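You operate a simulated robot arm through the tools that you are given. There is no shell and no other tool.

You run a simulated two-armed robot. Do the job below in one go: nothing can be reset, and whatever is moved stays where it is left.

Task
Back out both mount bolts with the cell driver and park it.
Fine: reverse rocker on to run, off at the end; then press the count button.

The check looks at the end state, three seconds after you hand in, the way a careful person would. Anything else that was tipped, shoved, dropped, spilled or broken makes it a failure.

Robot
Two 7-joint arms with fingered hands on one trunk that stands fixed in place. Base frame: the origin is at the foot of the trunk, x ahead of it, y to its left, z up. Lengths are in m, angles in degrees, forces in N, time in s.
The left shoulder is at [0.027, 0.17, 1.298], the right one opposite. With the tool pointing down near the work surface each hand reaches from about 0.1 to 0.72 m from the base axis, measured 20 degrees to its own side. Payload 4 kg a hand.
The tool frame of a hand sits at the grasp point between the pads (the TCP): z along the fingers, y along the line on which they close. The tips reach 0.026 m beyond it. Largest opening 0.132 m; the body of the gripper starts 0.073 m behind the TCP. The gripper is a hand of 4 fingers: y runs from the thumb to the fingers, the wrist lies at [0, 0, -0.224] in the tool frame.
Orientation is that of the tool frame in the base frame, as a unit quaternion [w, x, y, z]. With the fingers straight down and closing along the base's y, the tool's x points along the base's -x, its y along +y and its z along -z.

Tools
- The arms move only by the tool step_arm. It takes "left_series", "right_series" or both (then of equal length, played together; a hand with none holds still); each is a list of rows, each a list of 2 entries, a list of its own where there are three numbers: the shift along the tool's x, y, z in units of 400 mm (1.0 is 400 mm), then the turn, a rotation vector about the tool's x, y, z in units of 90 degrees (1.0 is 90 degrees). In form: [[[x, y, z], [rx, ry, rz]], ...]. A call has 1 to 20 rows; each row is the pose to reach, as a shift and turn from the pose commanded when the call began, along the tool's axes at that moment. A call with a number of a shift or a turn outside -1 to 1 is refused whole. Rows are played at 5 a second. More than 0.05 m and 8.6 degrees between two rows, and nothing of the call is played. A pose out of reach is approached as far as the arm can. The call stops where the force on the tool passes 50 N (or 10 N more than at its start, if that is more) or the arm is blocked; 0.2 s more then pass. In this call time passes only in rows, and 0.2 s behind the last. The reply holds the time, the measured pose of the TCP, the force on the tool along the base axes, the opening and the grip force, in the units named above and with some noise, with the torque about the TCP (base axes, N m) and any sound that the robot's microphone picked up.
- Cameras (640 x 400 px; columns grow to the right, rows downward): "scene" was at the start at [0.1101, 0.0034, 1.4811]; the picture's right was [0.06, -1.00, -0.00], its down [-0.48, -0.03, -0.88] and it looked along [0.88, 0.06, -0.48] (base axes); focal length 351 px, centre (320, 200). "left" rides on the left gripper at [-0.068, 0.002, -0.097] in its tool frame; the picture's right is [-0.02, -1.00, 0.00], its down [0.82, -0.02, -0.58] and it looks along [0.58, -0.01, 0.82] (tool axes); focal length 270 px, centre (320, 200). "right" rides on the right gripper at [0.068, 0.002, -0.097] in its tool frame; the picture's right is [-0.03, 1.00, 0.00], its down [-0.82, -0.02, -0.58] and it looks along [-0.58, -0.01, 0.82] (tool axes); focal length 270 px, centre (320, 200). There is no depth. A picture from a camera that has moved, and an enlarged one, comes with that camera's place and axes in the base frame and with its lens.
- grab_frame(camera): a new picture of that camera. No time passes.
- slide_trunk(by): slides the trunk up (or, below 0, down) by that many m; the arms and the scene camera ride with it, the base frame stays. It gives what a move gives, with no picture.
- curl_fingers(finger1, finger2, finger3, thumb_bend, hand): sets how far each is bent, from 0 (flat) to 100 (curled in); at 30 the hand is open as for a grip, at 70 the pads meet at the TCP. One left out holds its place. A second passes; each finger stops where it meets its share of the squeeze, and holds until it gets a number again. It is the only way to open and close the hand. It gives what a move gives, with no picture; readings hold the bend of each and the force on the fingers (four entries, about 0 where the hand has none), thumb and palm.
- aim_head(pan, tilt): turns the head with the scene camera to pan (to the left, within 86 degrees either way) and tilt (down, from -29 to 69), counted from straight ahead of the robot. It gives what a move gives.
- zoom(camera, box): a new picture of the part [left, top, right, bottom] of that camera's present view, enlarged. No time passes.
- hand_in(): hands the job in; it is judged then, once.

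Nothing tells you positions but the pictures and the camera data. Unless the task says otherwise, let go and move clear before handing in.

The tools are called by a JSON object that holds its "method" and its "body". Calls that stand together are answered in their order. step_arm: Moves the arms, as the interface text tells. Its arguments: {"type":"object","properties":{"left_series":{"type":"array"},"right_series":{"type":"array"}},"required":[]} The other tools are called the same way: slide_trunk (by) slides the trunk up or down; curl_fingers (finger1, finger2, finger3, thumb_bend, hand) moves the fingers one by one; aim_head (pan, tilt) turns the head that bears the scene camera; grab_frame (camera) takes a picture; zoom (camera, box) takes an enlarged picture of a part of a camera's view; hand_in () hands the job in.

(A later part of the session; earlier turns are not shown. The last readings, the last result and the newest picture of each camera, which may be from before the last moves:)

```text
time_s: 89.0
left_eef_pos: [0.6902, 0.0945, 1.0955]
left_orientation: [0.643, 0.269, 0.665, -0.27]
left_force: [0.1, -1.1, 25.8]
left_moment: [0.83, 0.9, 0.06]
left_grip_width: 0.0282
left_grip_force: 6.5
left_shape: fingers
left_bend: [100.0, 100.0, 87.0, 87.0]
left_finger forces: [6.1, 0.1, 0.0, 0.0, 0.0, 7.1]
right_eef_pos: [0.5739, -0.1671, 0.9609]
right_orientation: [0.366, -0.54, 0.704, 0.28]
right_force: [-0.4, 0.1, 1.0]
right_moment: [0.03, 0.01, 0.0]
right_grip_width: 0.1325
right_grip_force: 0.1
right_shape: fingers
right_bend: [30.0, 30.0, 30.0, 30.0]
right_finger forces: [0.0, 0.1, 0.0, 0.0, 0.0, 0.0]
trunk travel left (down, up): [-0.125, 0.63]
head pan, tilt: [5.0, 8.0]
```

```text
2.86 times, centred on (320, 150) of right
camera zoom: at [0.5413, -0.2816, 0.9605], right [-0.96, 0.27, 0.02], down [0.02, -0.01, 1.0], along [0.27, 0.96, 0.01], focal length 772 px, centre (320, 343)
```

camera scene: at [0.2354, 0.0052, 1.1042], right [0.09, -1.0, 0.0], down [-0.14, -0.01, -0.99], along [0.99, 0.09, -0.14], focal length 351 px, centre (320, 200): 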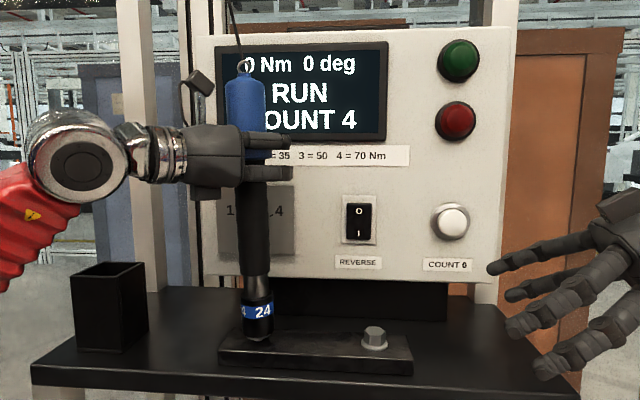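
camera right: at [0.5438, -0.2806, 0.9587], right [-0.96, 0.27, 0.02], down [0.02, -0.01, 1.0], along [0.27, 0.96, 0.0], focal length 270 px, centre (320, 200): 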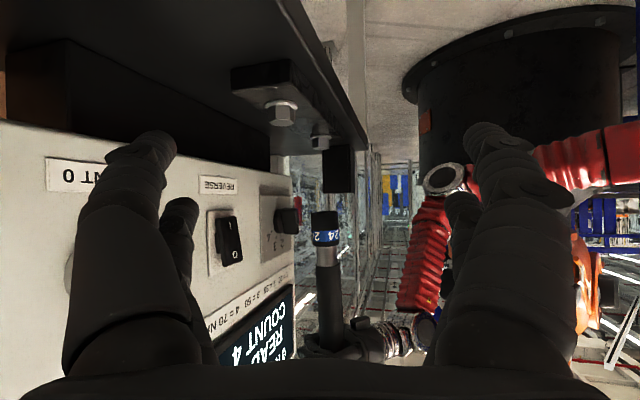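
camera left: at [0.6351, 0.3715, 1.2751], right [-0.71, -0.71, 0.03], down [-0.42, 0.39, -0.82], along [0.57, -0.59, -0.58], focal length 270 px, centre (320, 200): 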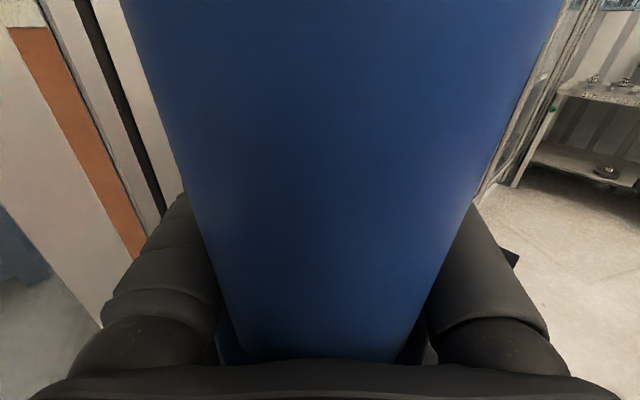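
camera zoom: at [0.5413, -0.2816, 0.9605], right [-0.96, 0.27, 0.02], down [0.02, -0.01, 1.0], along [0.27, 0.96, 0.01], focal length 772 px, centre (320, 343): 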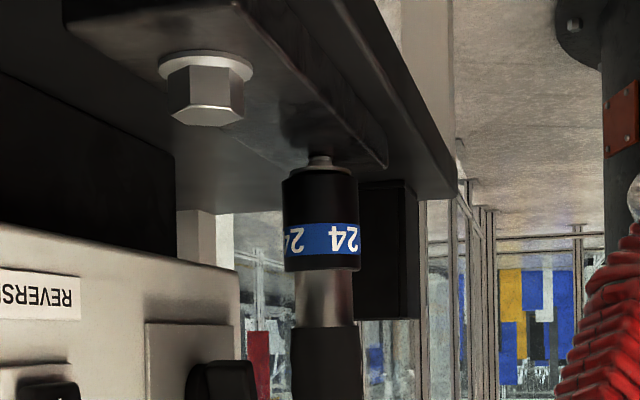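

It's working: the shank is showing above the plate. I'll keep following upwards, staying just in contact.

{"method": "step_arm", "body": {"left_series": [[[-0.0025, 0, -0.0001], [0, 0, 0]], [[-0.005, 0, -0.0002], [0, 0, 0]], [[-0.0075, -0.0001, -0.0003], [0, 0, 0]], [[-0.01, -0.0001, -0.0003], [0, 0, 0]], [[-0.0125, -0.0002, -0.0004], [0, 0, 0]], [[-0.015, -0.0002, -0.0005], [0, 0, 0]], [[-0.0175, -0.0003, -0.0006], [0, 0, 0]]]}}

{"method": "grab_frame", "body": {"camera": "scene"}}

{"method": "zoom", "body": {"camera": "right", "box": [260, 80, 380, 220]}}

```text
time_s: 90.6
left_eef_pos: [0.6914, 0.0934, 1.0994]
left_orientation: [0.64, 0.27, 0.666, -0.271]
left_force: [0.2, -1.3, 16.5]
left_moment: [0.61, 0.62, 0.06]
left_grip_width: 0.0281
left_grip_force: 6.2
left_shape: fingers
left_bend: [100.0, 100.0, 87.0, 87.0]
left_finger forces: [4.9, 0.0, 0.1, 0.0, 0.0, 7.4]
right_eef_pos: [0.574, -0.167, 0.9606]
right_orientation: [0.367, -0.539, 0.704, 0.281]
right_force: [-0.3, 0.0, 0.1]
right_moment: [-0.01, 0.0, 0.01]
right_grip_width: 0.1325
right_grip_force: 0.0
right_shape: fingers
right_bend: [30.0, 30.0, 30.0, 30.0]
right_finger forces: [0.0, 0.0, 0.1, 0.0, 0.1, 0.0]
trunk travel left (down, up): [-0.125, 0.63]
head pan, tilt: [5.0, 8.0]
```

```text
taken
camera scene: at [0.2362, 0.0054, 1.1038], right [0.09, -1.0, 0.0], down [-0.14, -0.01, -0.99], along [0.99, 0.09, -0.14], focal length 351 px, centre (320, 200)
```

scene: 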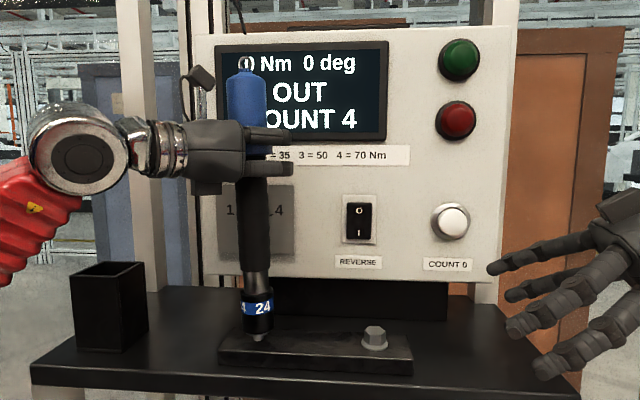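

```text
2.86 times, centred on (320, 150) of right
camera zoom: at [0.5421, -0.2815, 0.9598], right [-0.96, 0.27, 0.02], down [0.02, -0.01, 1.0], along [0.27, 0.96, 0.01], focal length 772 px, centre (320, 343)
```

zoom: 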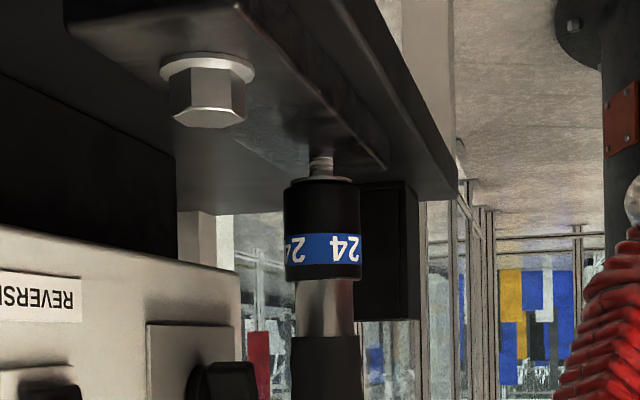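

The display says OUT, so the first bolt is done. I'll lift the driver straight up off the bolt, gently, and check that the bolt stays in the plate.

{"method": "step_arm", "body": {"left_series": [[[-0.012, -0.0002, -0.0004], [0, 0, 0]], [[-0.025, -0.0004, -0.0008], [0, 0, 0]], [[-0.04, -0.0006, -0.0013], [0, 0, 0]], [[-0.055, -0.0008, -0.0018], [0, 0, 0]], [[-0.07, -0.0011, -0.0023], [0, 0, 0]]]}}

{"method": "grab_frame", "body": {"camera": "scene"}}

{"method": "zoom", "body": {"camera": "right", "box": [260, 80, 380, 220]}}

```text
time_s: 91.8
left_eef_pos: [0.6937, 0.0935, 1.1262]
left_orientation: [0.64, 0.27, 0.667, -0.271]
left_force: [0.2, 0.3, -4.9]
left_moment: [-0.17, -0.14, -0.03]
left_grip_width: 0.0281
left_grip_force: 5.2
left_shape: fingers
left_bend: [100.0, 100.0, 87.0, 87.0]
left_finger forces: [3.7, 0.1, 0.1, 0.1, 0.0, 7.3]
right_eef_pos: [0.5755, -0.1669, 0.959]
right_orientation: [0.367, -0.539, 0.704, 0.281]
right_force: [-0.8, 0.0, 0.8]
right_moment: [0.01, 0.02, 0.02]
right_grip_width: 0.1325
right_grip_force: 0.1
right_shape: fingers
right_bend: [30.0, 30.0, 30.0, 30.0]
right_finger forces: [0.0, 0.0, 0.0, 0.1, 0.0, 0.0]
trunk travel left (down, up): [-0.125, 0.63]
head pan, tilt: [5.0, 8.0]
```

```text
taken
camera scene: at [0.2381, 0.0058, 1.1034], right [0.09, -1.0, 0.0], down [-0.14, -0.01, -0.99], along [0.99, 0.09, -0.14], focal length 351 px, centre (320, 200)
```

scene: 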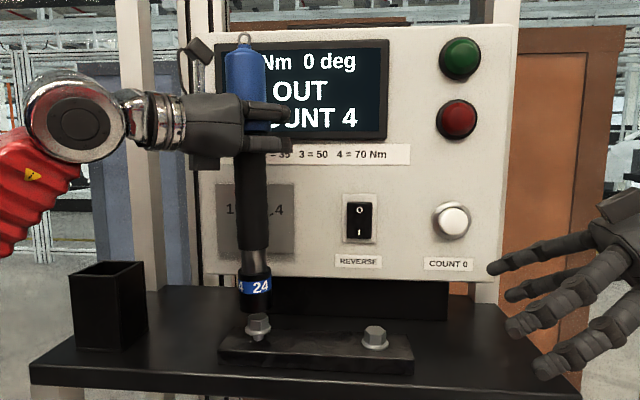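

```text
2.86 times, centred on (320, 150) of right
camera zoom: at [0.5433, -0.2811, 0.9592], right [-0.96, 0.27, 0.02], down [0.02, -0.01, 1.0], along [0.27, 0.96, 0.0], focal length 772 px, centre (320, 343)
```

zoom: 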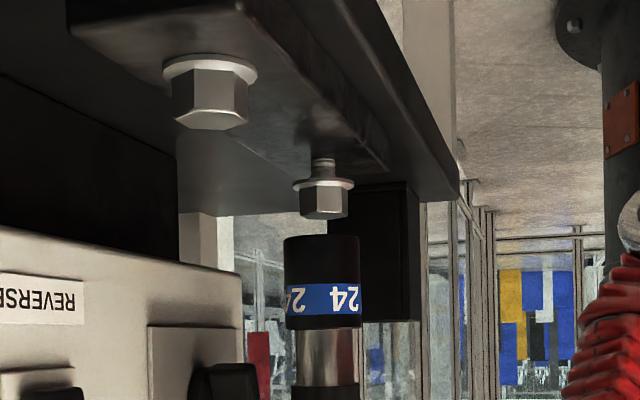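

The first bolt stands raised in its hole and stays put. I'll raise a little more and shift 147 mm to the right, above the second bolt.

{"method": "step_arm", "body": {"left_series": [[[-0.045, -0.0007, -0.0015], [0, 0, 0]], [[-0.088, -0.0013, -0.003], [0, 0, 0]], [[-0.089, -0.053, 0.049], [0, 0, 0]], [[-0.09, -0.105, 0.101], [0, 0, 0]], [[-0.091, -0.158, 0.154], [0, 0, 0]], [[-0.0915, -0.21, 0.206], [0, 0, 0]], [[-0.092, -0.262, 0.258], [0, 0, 0]]]}}

{"method": "grab_frame", "body": {"camera": "scene"}}

{"method": "zoom", "body": {"camera": "right", "box": [220, 60, 360, 260]}}

{"method": "zoom", "body": {"camera": "scene", "box": [290, 100, 450, 380]}}

```text
time_s: 93.4
left_eef_pos: [0.6935, -0.053, 1.1625]
left_orientation: [0.64, 0.27, 0.667, -0.271]
left_force: [-0.2, 0.2, -3.5]
left_moment: [-0.12, -0.11, -0.03]
left_grip_width: 0.0283
left_grip_force: 5.0
left_shape: fingers
left_bend: [100.0, 100.0, 87.0, 87.0]
left_finger forces: [4.0, 0.0, 0.0, 0.0, 0.1, 7.5]
right_eef_pos: [0.5763, -0.167, 0.9588]
right_orientation: [0.365, -0.54, 0.704, 0.282]
right_force: [0.1, 0.3, -0.5]
right_moment: [-0.01, 0.02, -0.01]
right_grip_width: 0.1325
right_grip_force: 0.0
right_shape: fingers
right_bend: [30.0, 30.0, 30.0, 30.0]
right_finger forces: [0.1, 0.1, 0.0, 0.0, 0.0, 0.0]
trunk travel left (down, up): [-0.125, 0.63]
head pan, tilt: [5.0, 8.0]
```

```text
taken
camera scene: at [0.2381, 0.0055, 1.1034], right [0.09, -1.0, 0.0], down [-0.14, -0.01, -0.99], along [0.99, 0.09, -0.14], focal length 351 px, centre (320, 200)
```

scene: 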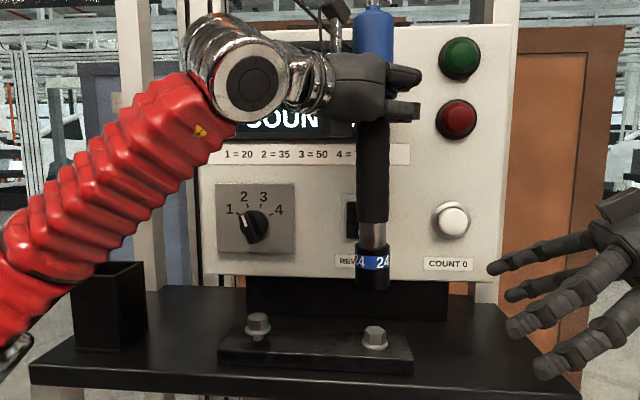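

```text
2.00 times, centred on (290, 160) of right
camera zoom: at [0.5434, -0.2814, 0.9591], right [-0.96, 0.27, 0.02], down [0.02, -0.01, 1.0], along [0.27, 0.96, 0.0], focal length 541 px, centre (380, 280)
```

zoom: 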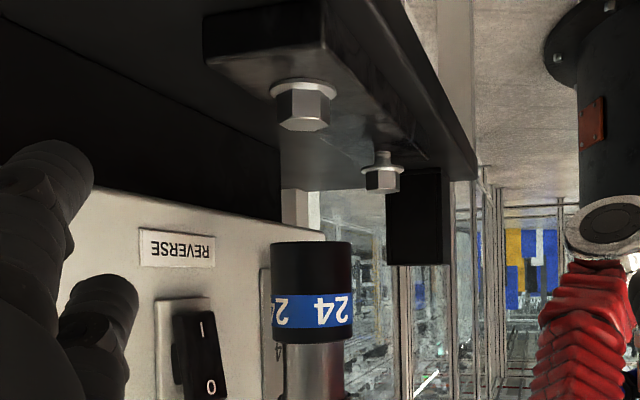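

```text
1.43 times, centred on (370, 240) of scene
camera zoom: at [0.2381, 0.0055, 1.1034], right [0.09, -1.0, 0.0], down [-0.14, -0.01, -0.99], along [0.99, 0.09, -0.14], focal length 501 px, centre (249, 143)
```

zoom: 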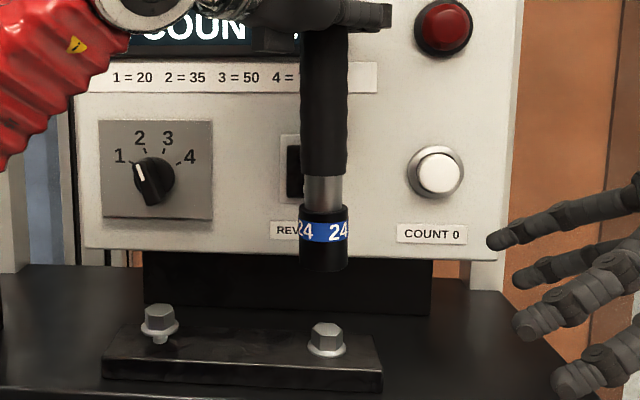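

Over the second bolt, the views show I need about 1 mm forward and 4 mm to the right. I'll apply that while descending to about 1 cm above the head.

{"method": "step_arm", "body": {"left_series": [[[0.03, -0.005, 0.01], [0, 0, 0]], [[0.075, -0.0045, 0.012], [0, 0, 0]], [[0.1147, -0.004, 0.0135], [0, 0, 0]]]}}

{"method": "zoom", "body": {"camera": "right", "box": [220, 60, 360, 200]}}

{"method": "zoom", "body": {"camera": "scene", "box": [310, 250, 450, 370]}}

```text
time_s: 94.2
left_eef_pos: [0.6939, -0.0568, 1.1166]
left_orientation: [0.639, 0.269, 0.668, -0.271]
left_force: [-0.5, 0.0, -4.8]
left_moment: [-0.14, -0.16, -0.03]
left_grip_width: 0.0283
left_grip_force: 5.5
left_shape: fingers
left_bend: [100.0, 100.0, 87.0, 87.0]
left_finger forces: [4.4, 0.0, 0.0, 0.0, 0.0, 6.8]
right_eef_pos: [0.5768, -0.1662, 0.9599]
right_orientation: [0.366, -0.539, 0.704, 0.282]
right_force: [0.3, -0.5, 0.0]
right_moment: [0.03, 0.01, -0.03]
right_grip_width: 0.1326
right_grip_force: 0.1
right_shape: fingers
right_bend: [30.0, 30.0, 30.0, 30.0]
right_finger forces: [0.1, 0.0, 0.0, 0.1, 0.0, 0.0]
trunk travel left (down, up): [-0.125, 0.63]
head pan, tilt: [5.0, 8.0]
```

```text
2.86 times, centred on (290, 130) of right
camera zoom: at [0.5436, -0.281, 0.9589], right [-0.96, 0.27, 0.02], down [0.02, -0.01, 1.0], along [0.27, 0.96, 0.0], focal length 772 px, centre (406, 400)
```

zoom: 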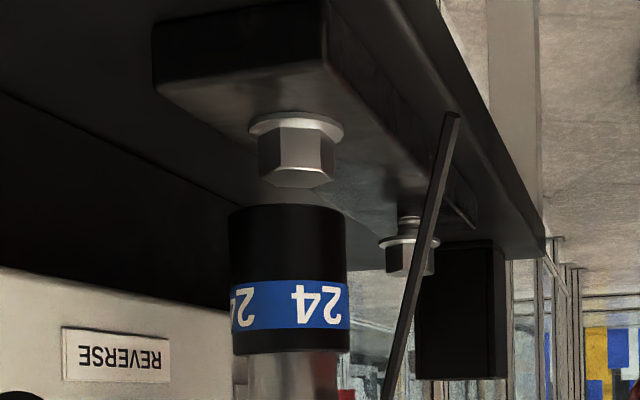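

```text
3.33 times, centred on (380, 310) of scene
camera zoom: at [0.2384, 0.0059, 1.1033], right [0.09, -1.0, 0.0], down [-0.14, -0.01, -0.99], along [0.99, 0.09, -0.14], focal length 1169 px, centre (120, -167)
```

zoom: 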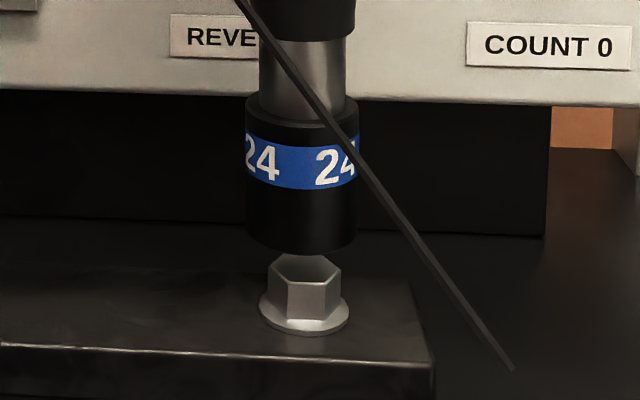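

A thin black line has come into view, probably the slack hoist cable. I'll look at the whole picture before going on.

{"method": "grab_frame", "body": {"camera": "scene"}}

{"method": "grab_frame", "body": {"camera": "right"}}

{"method": "zoom", "body": {"camera": "scene", "box": [290, 0, 490, 380]}}

```text
taken
camera scene: at [0.2384, 0.0059, 1.1033], right [0.09, -1.0, 0.0], down [-0.14, -0.01, -0.99], along [0.99, 0.09, -0.14], focal length 351 px, centre (320, 200)
```

scene: 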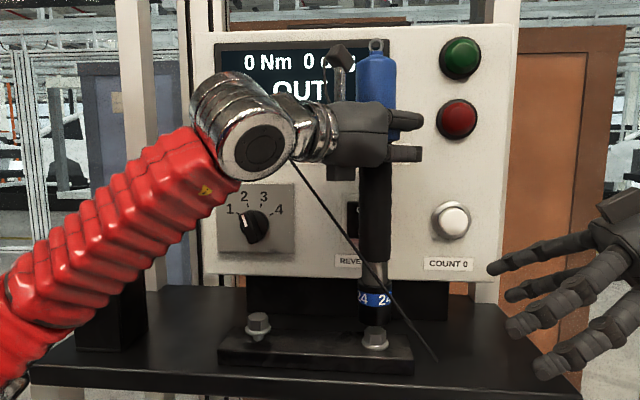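

```text
taken
camera right: at [0.5436, -0.281, 0.9589], right [-0.96, 0.27, 0.02], down [0.02, -0.01, 1.0], along [0.27, 0.96, 0.0], focal length 270 px, centre (320, 200)
```

right: 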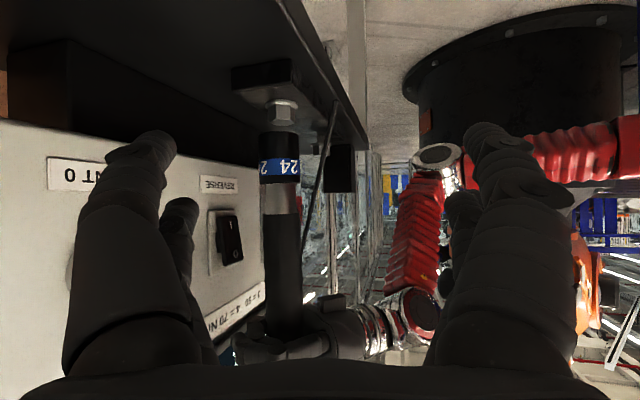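

```text
1.05 times, centred on (390, 190) of scene (not enlarged: the box is as wide or as high as the picture)
camera zoom: at [0.2384, 0.0059, 1.1033], right [0.09, -1.0, 0.0], down [-0.14, -0.01, -0.99], along [0.99, 0.09, -0.14], focal length 369 px, centre (246, 210)
```

zoom: 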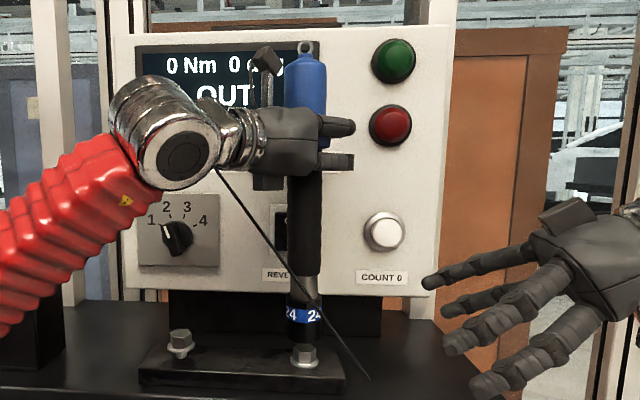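

{"method": "zoom", "body": {"camera": "scene", "box": [260, 120, 460, 380]}}

{"method": "aim_head", "body": {"pan": 5, "tilt": -12}}

{"method": "grab_frame", "body": {"camera": "scene"}}

{"method": "grab_frame", "body": {"camera": "left"}}

{"method": "grab_frame", "body": {"camera": "right"}}

```text
1.54 times, centred on (360, 250) of scene
camera zoom: at [0.2384, 0.0059, 1.1033], right [0.09, -1.0, 0.0], down [-0.14, -0.01, -0.99], along [0.99, 0.09, -0.14], focal length 540 px, centre (258, 123)
```

zoom: 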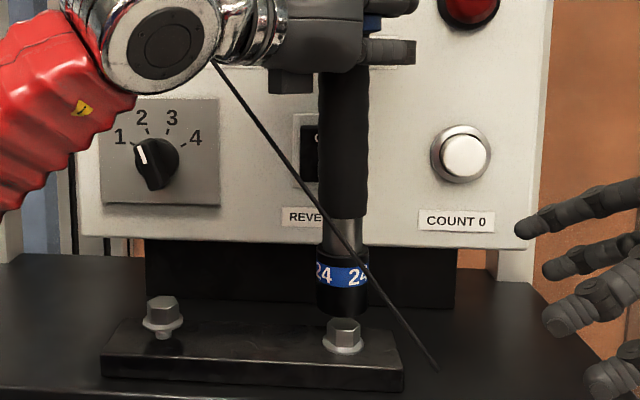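

```text
time_s: 95.0
left_eef_pos: [0.693, -0.0571, 1.1161]
left_orientation: [0.64, 0.27, 0.666, -0.271]
left_force: [0.7, 0.0, -4.7]
left_moment: [-0.12, -0.16, 0.03]
left_grip_width: 0.0281
left_grip_force: 5.7
left_shape: fingers
left_bend: [100.0, 100.0, 87.0, 87.0]
left_finger forces: [4.2, 0.0, 0.0, 0.0, 0.0, 6.8]
right_eef_pos: [0.5767, -0.1664, 0.96]
right_orientation: [0.366, -0.539, 0.705, 0.28]
right_force: [0.1, 0.0, -0.3]
right_moment: [0.0, 0.01, 0.01]
right_grip_width: 0.1326
right_grip_force: 0.1
right_shape: fingers
right_bend: [30.0, 30.0, 30.0, 30.0]
right_finger forces: [0.0, 0.0, 0.0, 0.1, 0.1, 0.1]
trunk travel left (down, up): [-0.125, 0.63]
head pan, tilt: [5.0, -12.0]
```

```text
taken
camera scene: at [0.2285, 0.0049, 1.1343], right [0.09, -1.0, 0.0], down [0.2, 0.02, -0.98], along [0.97, 0.09, 0.21], focal length 351 px, centre (320, 200)
```

scene: 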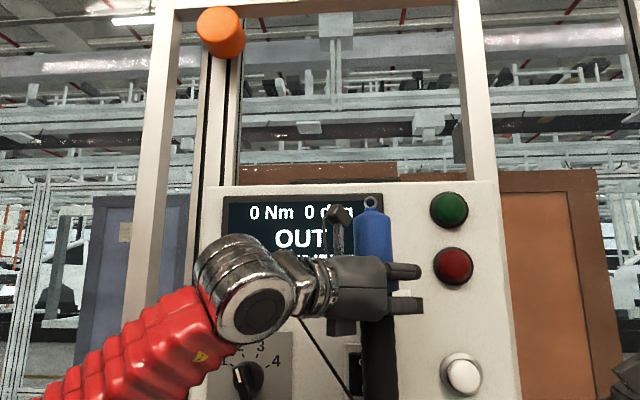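

```text
taken
camera left: at [0.6297, 0.011, 1.1877], right [-0.7, -0.71, 0.04], down [-0.45, 0.4, -0.8], along [0.55, -0.58, -0.6], focal length 270 px, centre (320, 200)
```

left: 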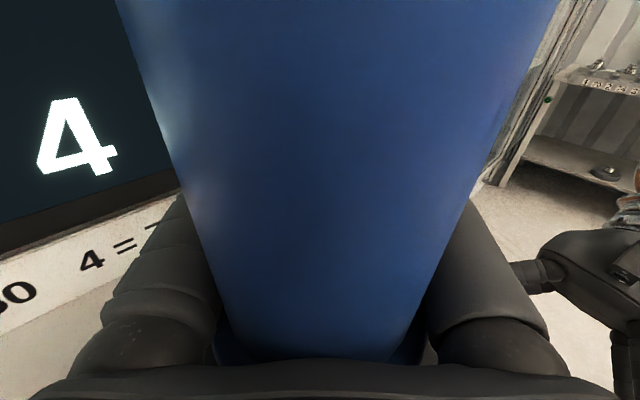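

```text
taken
camera right: at [0.5434, -0.2812, 0.9591], right [-0.96, 0.27, 0.02], down [0.02, -0.01, 1.0], along [0.27, 0.96, 0.0], focal length 270 px, centre (320, 200)
```

right: 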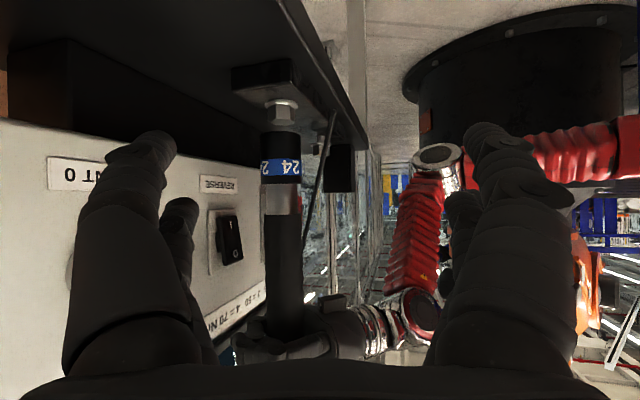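

{"method": "step_arm", "body": {"left_series": [[[-0.03, -0.0005, -0.001], [0, 0, 0]], [[-0.06, -0.001, -0.002], [0, 0, 0]], [[-0.09, -0.0014, -0.003], [0, 0, 0]]]}}

{"method": "grab_frame", "body": {"camera": "right"}}

{"method": "aim_head", "body": {"pan": 5, "tilt": 5}}

{"method": "grab_frame", "body": {"camera": "scene"}}

```text
time_s: 95.8
left_eef_pos: [0.6933, -0.0582, 1.1533]
left_orientation: [0.64, 0.27, 0.666, -0.271]
left_force: [-0.4, -1.1, -3.8]
left_moment: [-0.12, -0.11, 0.0]
left_grip_width: 0.0281
left_grip_force: 5.3
left_shape: fingers
left_bend: [100.0, 100.0, 87.0, 87.0]
left_finger forces: [4.3, 0.0, 0.1, 0.0, 0.1, 7.0]
right_eef_pos: [0.5751, -0.1672, 0.9594]
right_orientation: [0.367, -0.54, 0.704, 0.281]
right_force: [0.0, -0.3, 0.3]
right_moment: [-0.03, 0.0, 0.02]
right_grip_width: 0.1326
right_grip_force: 0.2
right_shape: fingers
right_bend: [30.0, 30.0, 30.0, 30.0]
right_finger forces: [0.0, 0.1, 0.1, 0.1, 0.0, 0.1]
trunk travel left (down, up): [-0.125, 0.63]
head pan, tilt: [5.0, -12.0]
```

```text
taken
camera right: at [0.5431, -0.2812, 0.9594], right [-0.96, 0.27, 0.02], down [0.02, -0.01, 1.0], along [0.27, 0.96, 0.0], focal length 270 px, centre (320, 200)
```

right: 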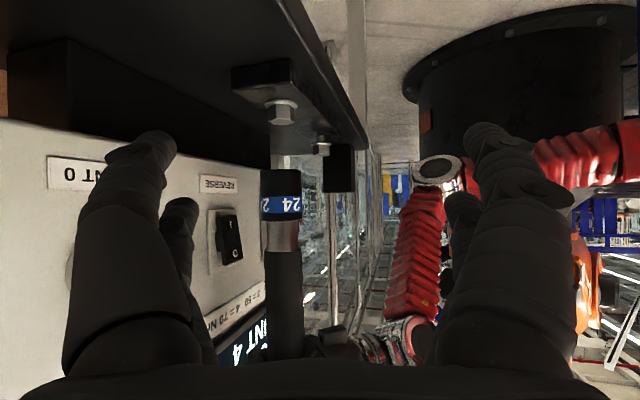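

```text
time_s: 96.6
left_eef_pos: [0.6922, -0.0576, 1.1526]
left_orientation: [0.639, 0.27, 0.666, -0.272]
left_force: [0.6, 0.1, -4.3]
left_moment: [-0.16, -0.15, -0.06]
left_grip_width: 0.0285
left_grip_force: 5.1
left_shape: fingers
left_bend: [100.0, 100.0, 87.0, 87.0]
left_finger forces: [4.3, 0.1, 0.0, 0.0, 0.0, 6.9]
right_eef_pos: [0.5753, -0.1674, 0.9595]
right_orientation: [0.366, -0.54, 0.704, 0.282]
right_force: [0.1, 0.5, -0.1]
right_moment: [0.01, 0.01, -0.01]
right_grip_width: 0.1324
right_grip_force: 0.1
right_shape: fingers
right_bend: [30.0, 30.0, 30.0, 30.0]
right_finger forces: [0.0, 0.0, 0.1, 0.0, 0.1, 0.0]
trunk travel left (down, up): [-0.125, 0.63]
head pan, tilt: [5.0, 5.0]
```

```text
taken
camera scene: at [0.2374, 0.0057, 1.1083], right [0.09, -1.0, 0.0], down [-0.09, -0.01, -1.0], along [0.99, 0.09, -0.09], focal length 351 px, centre (320, 200)
```

scene: 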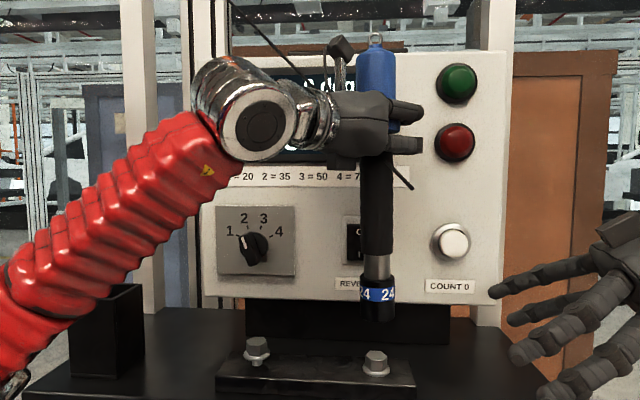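

The cable's lower end seems to be loose near the driver. I'll wait a moment and check how it moves before deciding whether it matters.

{"method": "step_arm", "body": {"left_series": [[[0, 0, 0], [0, 0, 0]], [[0, 0, 0], [0, 0, 0]]]}}

{"method": "grab_frame", "body": {"camera": "scene"}}

{"method": "step_arm", "body": {"left_series": [[[0, 0, 0], [0, 0, 0]], [[0, 0, 0], [0, 0, 0]], [[0, 0, 0], [0, 0, 0]]]}}

{"method": "aim_head", "body": {"pan": 5, "tilt": -10}}

{"method": "grab_frame", "body": {"camera": "scene"}}

```text
time_s: 97.2
left_eef_pos: [0.6949, -0.0584, 1.1537]
left_orientation: [0.64, 0.269, 0.667, -0.27]
left_force: [0.0, -0.4, -4.1]
left_moment: [-0.15, -0.13, -0.01]
left_grip_width: 0.0283
left_grip_force: 5.7
left_shape: fingers
left_bend: [100.0, 100.0, 87.0, 87.0]
left_finger forces: [4.2, 0.0, 0.1, 0.0, 0.0, 6.8]
right_eef_pos: [0.5763, -0.1671, 0.9597]
right_orientation: [0.367, -0.539, 0.704, 0.281]
right_force: [0.0, 0.4, 0.2]
right_moment: [0.0, 0.0, 0.0]
right_grip_width: 0.1325
right_grip_force: 0.1
right_shape: fingers
right_bend: [30.0, 30.0, 30.0, 30.0]
right_finger forces: [0.0, 0.0, 0.0, 0.0, 0.0, 0.0]
trunk travel left (down, up): [-0.125, 0.63]
head pan, tilt: [5.0, 5.0]
```

```text
taken
camera scene: at [0.2374, 0.0057, 1.1082], right [0.09, -1.0, 0.0], down [-0.09, -0.01, -1.0], along [0.99, 0.09, -0.09], focal length 351 px, centre (320, 200)
```

scene: 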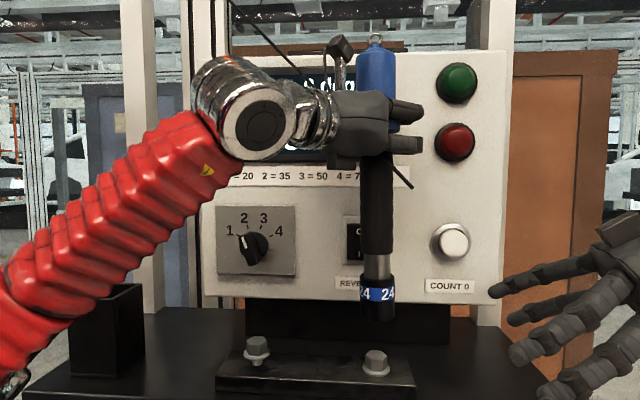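

```text
time_s: 98.0
left_eef_pos: [0.6937, -0.0573, 1.1526]
left_orientation: [0.64, 0.27, 0.667, -0.271]
left_force: [-0.6, 0.0, -3.3]
left_moment: [-0.13, -0.14, -0.02]
left_grip_width: 0.0282
left_grip_force: 5.2
left_shape: fingers
left_bend: [100.0, 100.0, 87.0, 87.0]
left_finger forces: [4.4, 0.0, 0.0, 0.1, 0.0, 7.0]
right_eef_pos: [0.5755, -0.1668, 0.9597]
right_orientation: [0.366, -0.539, 0.704, 0.282]
right_force: [0.0, -0.1, 0.0]
right_moment: [0.0, 0.01, 0.02]
right_grip_width: 0.1325
right_grip_force: 0.1
right_shape: fingers
right_bend: [30.0, 30.0, 30.0, 30.0]
right_finger forces: [0.1, 0.0, 0.0, 0.0, 0.0, 0.0]
trunk travel left (down, up): [-0.125, 0.63]
head pan, tilt: [5.0, 5.0]
```

```text
time_s: 98.8
left_eef_pos: [0.6937, -0.0577, 1.152]
left_orientation: [0.64, 0.269, 0.667, -0.27]
left_force: [0.6, -0.1, -4.1]
left_moment: [-0.16, -0.16, -0.01]
left_grip_width: 0.0281
left_grip_force: 5.7
left_shape: fingers
left_bend: [100.0, 100.0, 87.0, 87.0]
left_finger forces: [4.3, 0.0, 0.1, 0.1, 0.0, 6.9]
right_eef_pos: [0.5766, -0.1668, 0.9594]
right_orientation: [0.366, -0.54, 0.703, 0.283]
right_force: [0.0, 0.0, -0.1]
right_moment: [0.0, 0.05, -0.02]
right_grip_width: 0.1328
right_grip_force: 0.0
right_shape: fingers
right_bend: [30.0, 30.0, 30.0, 30.0]
right_finger forces: [0.0, 0.0, 0.0, 0.1, 0.0, 0.0]
trunk travel left (down, up): [-0.125, 0.63]
head pan, tilt: [5.0, -10.0]
```

```text
taken
camera scene: at [0.23, 0.005, 1.1314], right [0.09, -1.0, 0.0], down [0.17, 0.02, -0.99], along [0.98, 0.09, 0.17], focal length 351 px, centre (320, 200)
```

scene: 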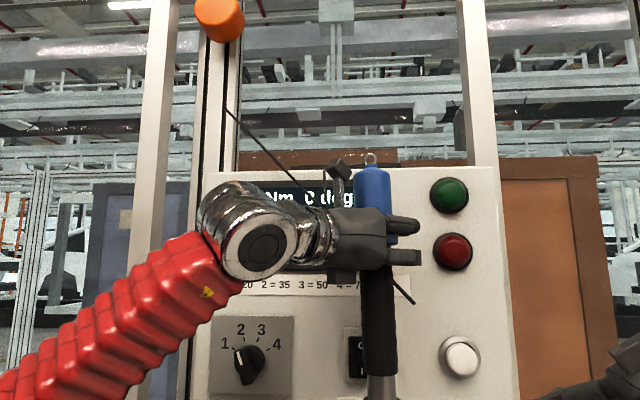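

The "cable" is a straight stick with both ends in mid-air and no pull on the hand, so it is only a drawing of the slack line; I'll ignore it. I'll re-measure the alignment over the second bolt.

{"method": "aim_head", "body": {"pan": 5, "tilt": 8}}

{"method": "zoom", "body": {"camera": "right", "box": [220, 60, 360, 260]}}

{"method": "zoom", "body": {"camera": "scene", "box": [310, 140, 450, 380]}}

```text
time_s: 99.6
left_eef_pos: [0.694, -0.0572, 1.1521]
left_orientation: [0.64, 0.269, 0.667, -0.271]
left_force: [1.0, 0.2, -4.3]
left_moment: [-0.19, -0.11, 0.0]
left_grip_width: 0.0281
left_grip_force: 5.8
left_shape: fingers
left_bend: [100.0, 100.0, 87.0, 87.0]
left_finger forces: [4.3, 0.1, 0.0, 0.0, 0.0, 7.0]
right_eef_pos: [0.5763, -0.1663, 0.9587]
right_orientation: [0.366, -0.54, 0.704, 0.282]
right_force: [-0.2, 1.0, 0.2]
right_moment: [-0.02, -0.01, 0.02]
right_grip_width: 0.1324
right_grip_force: 0.0
right_shape: fingers
right_bend: [30.0, 30.0, 30.0, 30.0]
right_finger forces: [0.0, 0.0, 0.0, 0.0, 0.0, 0.0]
trunk travel left (down, up): [-0.125, 0.63]
head pan, tilt: [5.0, 8.0]
```

```text
2.00 times, centred on (290, 160) of right
camera zoom: at [0.5434, -0.2812, 0.9591], right [-0.96, 0.27, 0.02], down [0.02, -0.01, 1.0], along [0.27, 0.96, 0.0], focal length 541 px, centre (380, 280)
```

zoom: 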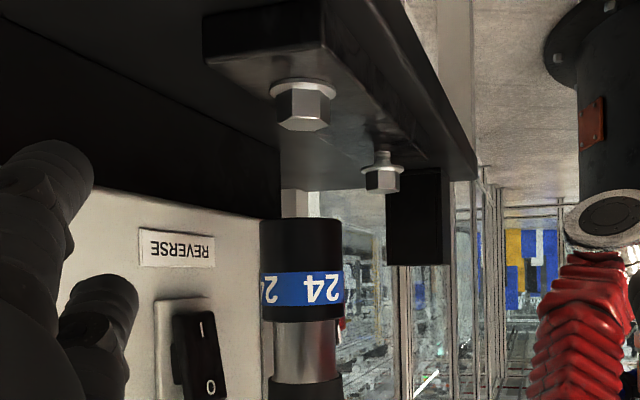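

```text
1.67 times, centred on (380, 260) of scene
camera zoom: at [0.2381, 0.0057, 1.1035], right [0.09, -1.0, 0.0], down [-0.14, -0.01, -0.99], along [0.99, 0.09, -0.14], focal length 585 px, centre (220, 100)
```

zoom: 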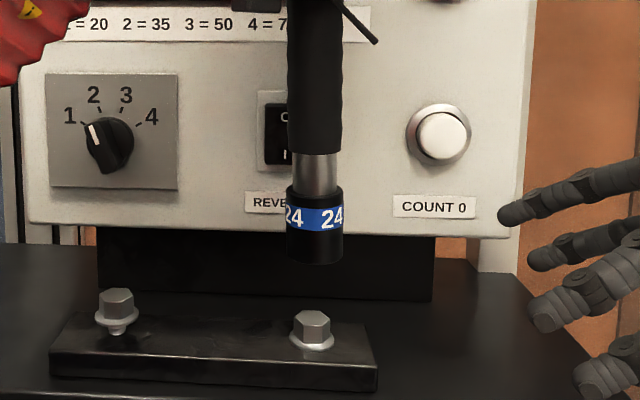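

The socket is about 3 mm too far forward. I'll pull back 3 mm and descend to roughly 5 mm above the head.

{"method": "step_arm", "body": {"left_series": [[[0.03, -0.0038, -0.004], [0, 0, 0]], [[0.065, -0.0036, -0.003], [0, 0, 0]], [[0.1, -0.0035, -0.002], [0, 0, 0]]]}}

{"method": "zoom", "body": {"camera": "right", "box": [220, 60, 360, 200]}}

{"method": "zoom", "body": {"camera": "scene", "box": [310, 250, 450, 370]}}

```text
time_s: 100.4
left_eef_pos: [0.6904, -0.055, 1.1113]
left_orientation: [0.64, 0.27, 0.666, -0.271]
left_force: [0.7, 0.1, -3.8]
left_moment: [-0.2, -0.15, 0.0]
left_grip_width: 0.0283
left_grip_force: 5.2
left_shape: fingers
left_bend: [100.0, 100.0, 87.0, 87.0]
left_finger forces: [4.4, 0.0, 0.0, 0.1, 0.0, 6.7]
right_eef_pos: [0.5765, -0.1675, 0.9587]
right_orientation: [0.366, -0.539, 0.704, 0.281]
right_force: [-0.2, -0.1, 1.1]
right_moment: [0.02, -0.01, -0.02]
right_grip_width: 0.1324
right_grip_force: 0.0
right_shape: fingers
right_bend: [30.0, 30.0, 30.0, 30.0]
right_finger forces: [0.1, 0.0, 0.0, 0.0, 0.0, 0.0]
trunk travel left (down, up): [-0.125, 0.63]
head pan, tilt: [5.0, 8.0]
```

```text
2.86 times, centred on (290, 130) of right
camera zoom: at [0.5436, -0.2812, 0.9589], right [-0.96, 0.27, 0.02], down [0.02, -0.01, 1.0], along [0.27, 0.96, 0.0], focal length 772 px, centre (406, 400)
```

zoom: 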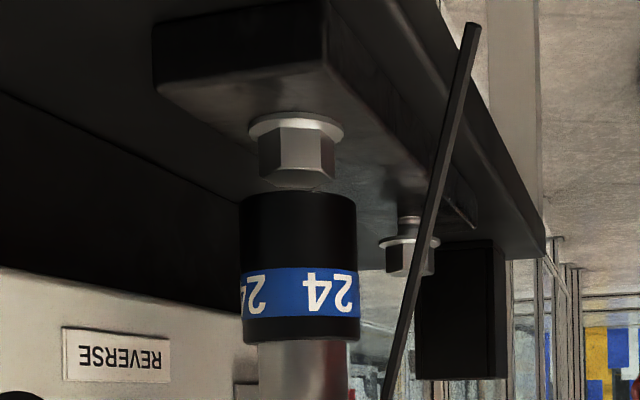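

```text
3.33 times, centred on (380, 310) of scene
camera zoom: at [0.2384, 0.0058, 1.1033], right [0.09, -1.0, 0.0], down [-0.14, -0.01, -0.99], along [0.99, 0.09, -0.14], focal length 1169 px, centre (120, -167)
```

zoom: 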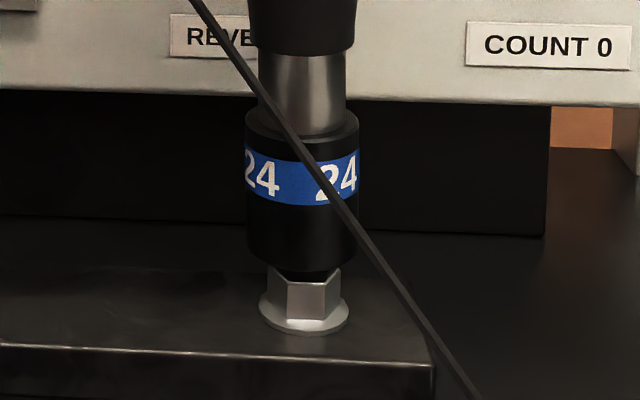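

Both views now show the socket centred on the second bolt. I'll lower it over the hex in small steps.

{"method": "step_arm", "body": {"left_series": [[[0.007, 0.0001, 0.0002], [0, 0, 0]], [[0.014, 0.0002, 0.0004], [0, 0, 0]], [[0.021, 0.0003, 0.0007], [0, 0, 0]], [[0.028, 0.0004, 0.0009], [0, 0, 0]], [[0.035, 0.0005, 0.0011], [0, 0, 0]], [[0.042, 0.0006, 0.0014], [0, 0, 0]]]}}

{"method": "zoom", "body": {"camera": "right", "box": [220, 60, 360, 200]}}

{"method": "grab_frame", "body": {"camera": "scene"}}

```text
time_s: 101.8
left_eef_pos: [0.6901, -0.0578, 1.0969]
left_orientation: [0.64, 0.27, 0.666, -0.271]
left_force: [0.4, 0.9, -4.9]
left_moment: [-0.13, -0.13, 0.01]
left_grip_width: 0.0281
left_grip_force: 5.7
left_shape: fingers
left_bend: [100.0, 100.0, 87.0, 87.0]
left_finger forces: [4.2, 0.0, 0.0, 0.0, 0.0, 6.7]
right_eef_pos: [0.5752, -0.1669, 0.9598]
right_orientation: [0.365, -0.54, 0.704, 0.282]
right_force: [-0.6, 0.3, 0.5]
right_moment: [0.0, 0.0, -0.03]
right_grip_width: 0.1325
right_grip_force: 0.1
right_shape: fingers
right_bend: [30.0, 30.0, 30.0, 30.0]
right_finger forces: [0.0, 0.0, 0.1, 0.0, 0.1, 0.0]
trunk travel left (down, up): [-0.125, 0.63]
head pan, tilt: [5.0, 8.0]
```

```text
2.86 times, centred on (290, 130) of right
camera zoom: at [0.5434, -0.2812, 0.9591], right [-0.96, 0.27, 0.02], down [0.02, -0.01, 1.0], along [0.27, 0.96, 0.0], focal length 772 px, centre (406, 400)
```

zoom: 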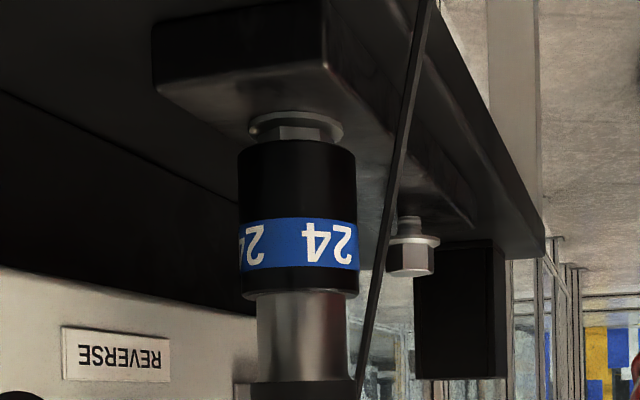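

```text
taken
camera scene: at [0.2382, 0.0057, 1.1034], right [0.09, -1.0, 0.0], down [-0.14, -0.01, -0.99], along [0.99, 0.09, -0.14], focal length 351 px, centre (320, 200)
```

scene: 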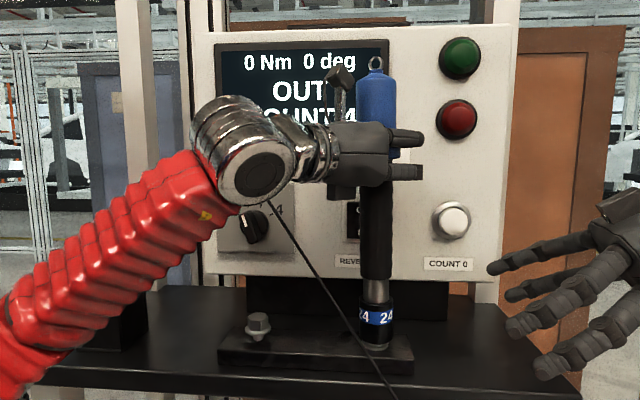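

The socket is going over the hex cleanly. Pressing down the last few millimetres to start it.

{"method": "step_arm", "body": {"left_series": [[[0.004, 0.0001, 0.0001], [0, 0, 0]], [[0.008, 0.0001, 0.0003], [0, 0, 0]], [[0.012, 0.0002, 0.0004], [0, 0, 0]], [[0.016, 0.0003, 0.0006], [0, 0, 0]], [[0.02, 0.0003, 0.0007], [0, 0, 0]]]}}

{"method": "grab_frame", "body": {"camera": "scene"}}

{"method": "zoom", "body": {"camera": "right", "box": [220, 60, 360, 200]}}

```text
time_s: 103.0
left_eef_pos: [0.6892, -0.0571, 1.0887]
left_orientation: [0.641, 0.269, 0.666, -0.271]
left_force: [1.6, 0.0, 2.9]
left_moment: [0.11, 0.08, 0.0]
left_grip_width: 0.0283
left_grip_force: 5.6
left_shape: fingers
left_bend: [100.0, 100.0, 87.0, 87.0]
left_finger forces: [4.9, 0.0, 0.1, 0.0, 0.1, 6.8]
right_eef_pos: [0.576, -0.1667, 0.9596]
right_orientation: [0.366, -0.54, 0.704, 0.281]
right_force: [-0.4, 0.1, 0.0]
right_moment: [-0.01, 0.01, -0.05]
right_grip_width: 0.1325
right_grip_force: 0.0
right_shape: fingers
right_bend: [30.0, 30.0, 30.0, 30.0]
right_finger forces: [0.0, 0.0, 0.0, 0.0, 0.1, 0.0]
trunk travel left (down, up): [-0.125, 0.63]
head pan, tilt: [5.0, 8.0]
```

```text
taken
camera scene: at [0.2376, 0.0058, 1.1037], right [0.09, -1.0, 0.0], down [-0.14, -0.01, -0.99], along [0.99, 0.09, -0.14], focal length 351 px, centre (320, 200)
```

scene: 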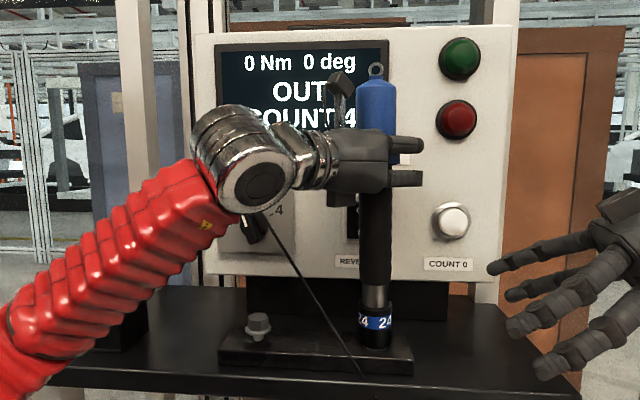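

```text
2.86 times, centred on (290, 130) of right
camera zoom: at [0.5429, -0.2812, 0.9597], right [-0.96, 0.27, 0.02], down [0.02, -0.01, 1.0], along [0.27, 0.96, 0.0], focal length 772 px, centre (406, 400)
```

zoom: 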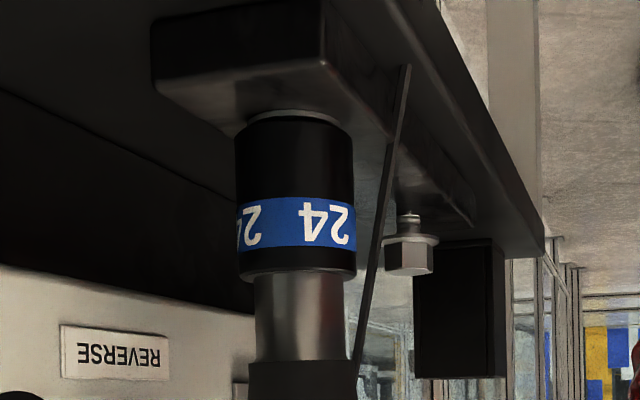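

In contact with about 7 N; it needs a bit more push to start.

{"method": "step_arm", "body": {"left_series": [[[0.003, 0, 0.0001], [0, 0, 0]], [[0.006, 0.0001, 0.0002], [0, 0, 0]], [[0.009, 0.0001, 0.0003], [0, 0, 0]]]}}

{"method": "grab_frame", "body": {"camera": "scene"}}

{"method": "zoom", "body": {"camera": "right", "box": [220, 60, 360, 200]}}

```text
time_s: 103.8
left_eef_pos: [0.6864, -0.0567, 1.0916]
left_orientation: [0.643, 0.27, 0.664, -0.271]
left_force: [0.2, -0.5, 23.7]
left_moment: [0.92, 0.81, -0.04]
left_grip_width: 0.0284
left_grip_force: 6.8
left_shape: fingers
left_bend: [100.0, 100.0, 87.0, 87.0]
left_finger forces: [7.6, 0.0, 0.0, 0.0, 0.0, 6.6]
right_eef_pos: [0.5735, -0.1674, 0.9615]
right_orientation: [0.366, -0.541, 0.704, 0.281]
right_force: [0.1, 0.6, 0.3]
right_moment: [0.02, 0.0, 0.0]
right_grip_width: 0.1322
right_grip_force: 0.1
right_shape: fingers
right_bend: [30.0, 30.0, 30.0, 30.0]
right_finger forces: [0.1, 0.0, 0.0, 0.0, 0.0, 0.0]
trunk travel left (down, up): [-0.125, 0.63]
head pan, tilt: [5.0, 8.0]
```

```text
taken
camera scene: at [0.2355, 0.0058, 1.1045], right [0.09, -1.0, 0.0], down [-0.14, -0.01, -0.99], along [0.99, 0.09, -0.14], focal length 351 px, centre (320, 200)
```

scene: 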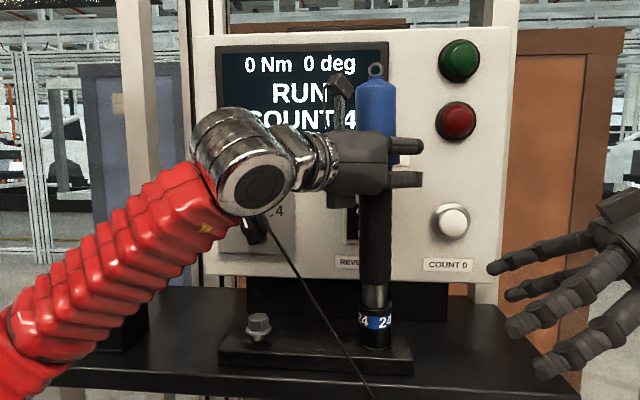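

```text
2.86 times, centred on (290, 130) of right
camera zoom: at [0.5414, -0.2812, 0.961], right [-0.96, 0.27, 0.02], down [0.02, -0.01, 1.0], along [0.27, 0.96, 0.01], focal length 772 px, centre (406, 400)
```

zoom: 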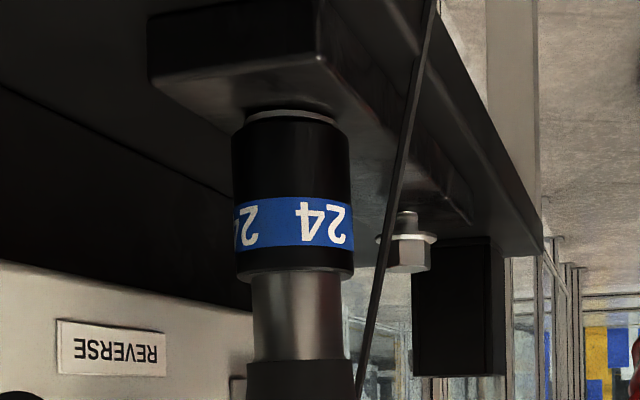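

RUN again. Following the bolt upward at its pace.

{"method": "step_arm", "body": {"left_series": [[[-0.0022, 0, -0.0001], [0, 0, 0]], [[-0.0044, -0.0001, -0.0001], [0, 0, 0]], [[-0.0066, -0.0001, -0.0002], [0, 0, 0]], [[-0.0088, -0.0001, -0.0003], [0, 0, 0]], [[-0.011, -0.0002, -0.0004], [0, 0, 0]], [[-0.0132, -0.0002, -0.0004], [0, 0, 0]], [[-0.0154, -0.0002, -0.0005], [0, 0, 0]]]}}

{"method": "grab_frame", "body": {"camera": "scene"}}

{"method": "zoom", "body": {"camera": "right", "box": [220, 60, 360, 200]}}

```text
time_s: 105.4
left_eef_pos: [0.6889, -0.058, 1.0941]
left_orientation: [0.642, 0.269, 0.665, -0.27]
left_force: [1.6, -0.6, 26.5]
left_moment: [0.9, 0.83, 0.02]
left_grip_width: 0.0285
left_grip_force: 20.1
left_shape: fingers
left_bend: [100.0, 100.0, 87.0, 87.0]
left_finger forces: [33.1, 0.0, 0.0, 0.1, 0.1, 6.6]
right_eef_pos: [0.5741, -0.1673, 0.9611]
right_orientation: [0.366, -0.54, 0.704, 0.281]
right_force: [0.5, 0.7, -0.2]
right_moment: [0.01, 0.01, 0.01]
right_grip_width: 0.1326
right_grip_force: 0.1
right_shape: fingers
right_bend: [30.0, 30.0, 30.0, 30.0]
right_finger forces: [0.0, 0.1, 0.0, 0.0, 0.1, 0.0]
trunk travel left (down, up): [-0.125, 0.63]
head pan, tilt: [5.0, 8.0]
```

```text
taken
camera scene: at [0.2355, 0.0057, 1.1042], right [0.09, -1.0, 0.0], down [-0.14, -0.01, -0.99], along [0.99, 0.09, -0.14], focal length 351 px, centre (320, 200)
```

scene: 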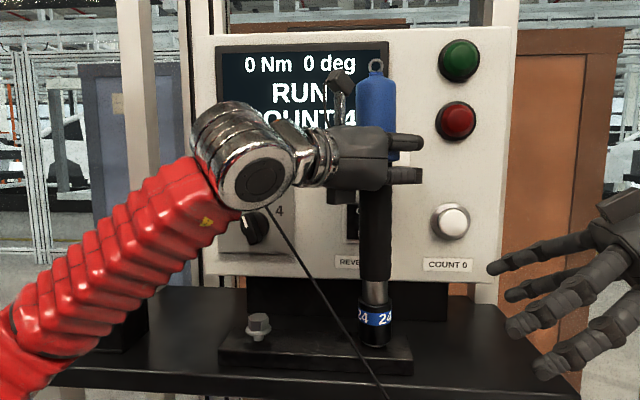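

```text
2.86 times, centred on (290, 130) of right
camera zoom: at [0.5414, -0.2812, 0.9606], right [-0.96, 0.27, 0.02], down [0.02, -0.01, 1.0], along [0.27, 0.96, 0.01], focal length 772 px, centre (406, 400)
```

zoom: 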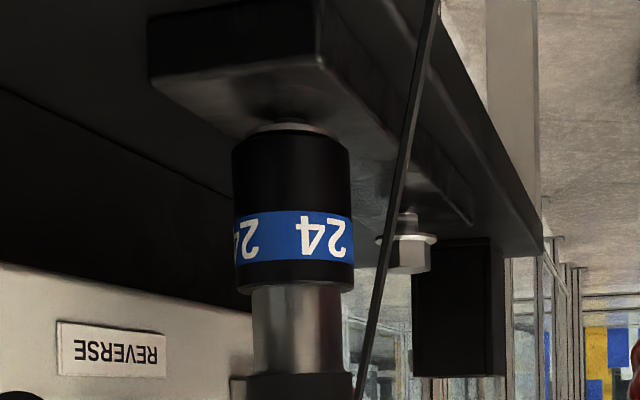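

{"method": "step_arm", "body": {"left_series": [[[-0.003, 0, -0.0001], [0, 0, 0]], [[-0.006, -0.0001, -0.0002], [0, 0, 0]], [[-0.009, -0.0001, -0.0003], [0, 0, 0]], [[-0.012, -0.0002, -0.0004], [0, 0, 0]], [[-0.015, -0.0002, -0.0005], [0, 0, 0]], [[-0.018, -0.0003, -0.0006], [0, 0, 0]]]}}

{"method": "grab_frame", "body": {"camera": "scene"}}

{"method": "zoom", "body": {"camera": "right", "box": [220, 60, 360, 200]}}

```text
time_s: 106.8
left_eef_pos: [0.6901, -0.0578, 1.0995]
left_orientation: [0.641, 0.27, 0.665, -0.271]
left_force: [1.1, -1.3, 24.9]
left_moment: [0.81, 0.81, 0.0]
left_grip_width: 0.028
left_grip_force: 6.8
left_shape: fingers
left_bend: [100.0, 100.0, 87.0, 87.0]
left_finger forces: [7.1, 0.0, 0.1, 0.0, 0.1, 7.1]
right_eef_pos: [0.5743, -0.1672, 0.9612]
right_orientation: [0.367, -0.54, 0.704, 0.281]
right_force: [-1.6, 0.2, -0.1]
right_moment: [0.0, 0.02, -0.02]
right_grip_width: 0.1324
right_grip_force: 0.1
right_shape: fingers
right_bend: [30.0, 30.0, 30.0, 30.0]
right_finger forces: [0.0, 0.0, 0.1, 0.0, 0.0, 0.0]
trunk travel left (down, up): [-0.125, 0.63]
head pan, tilt: [5.0, 8.0]
```

```text
taken
camera scene: at [0.2358, 0.0057, 1.104], right [0.09, -1.0, 0.0], down [-0.14, -0.01, -0.99], along [0.99, 0.09, -0.14], focal length 351 px, centre (320, 200)
```

scene: 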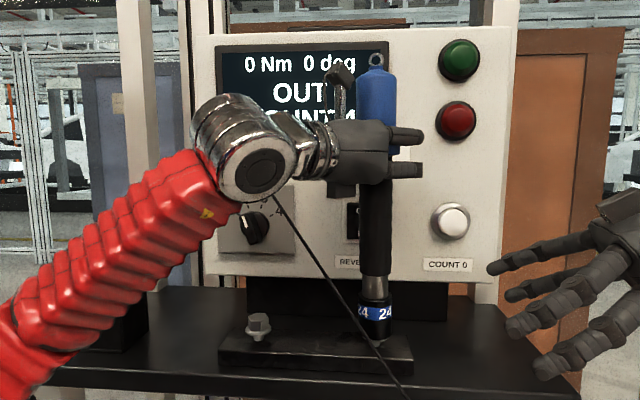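

```text
2.86 times, centred on (290, 130) of right
camera zoom: at [0.5417, -0.2812, 0.9603], right [-0.96, 0.27, 0.02], down [0.02, -0.01, 1.0], along [0.27, 0.96, 0.0], focal length 772 px, centre (406, 400)
```

zoom: 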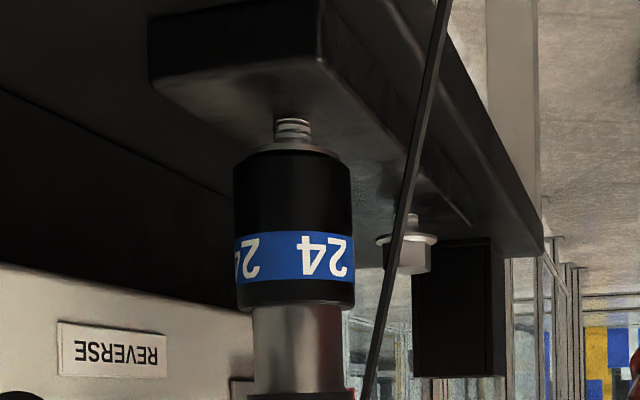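

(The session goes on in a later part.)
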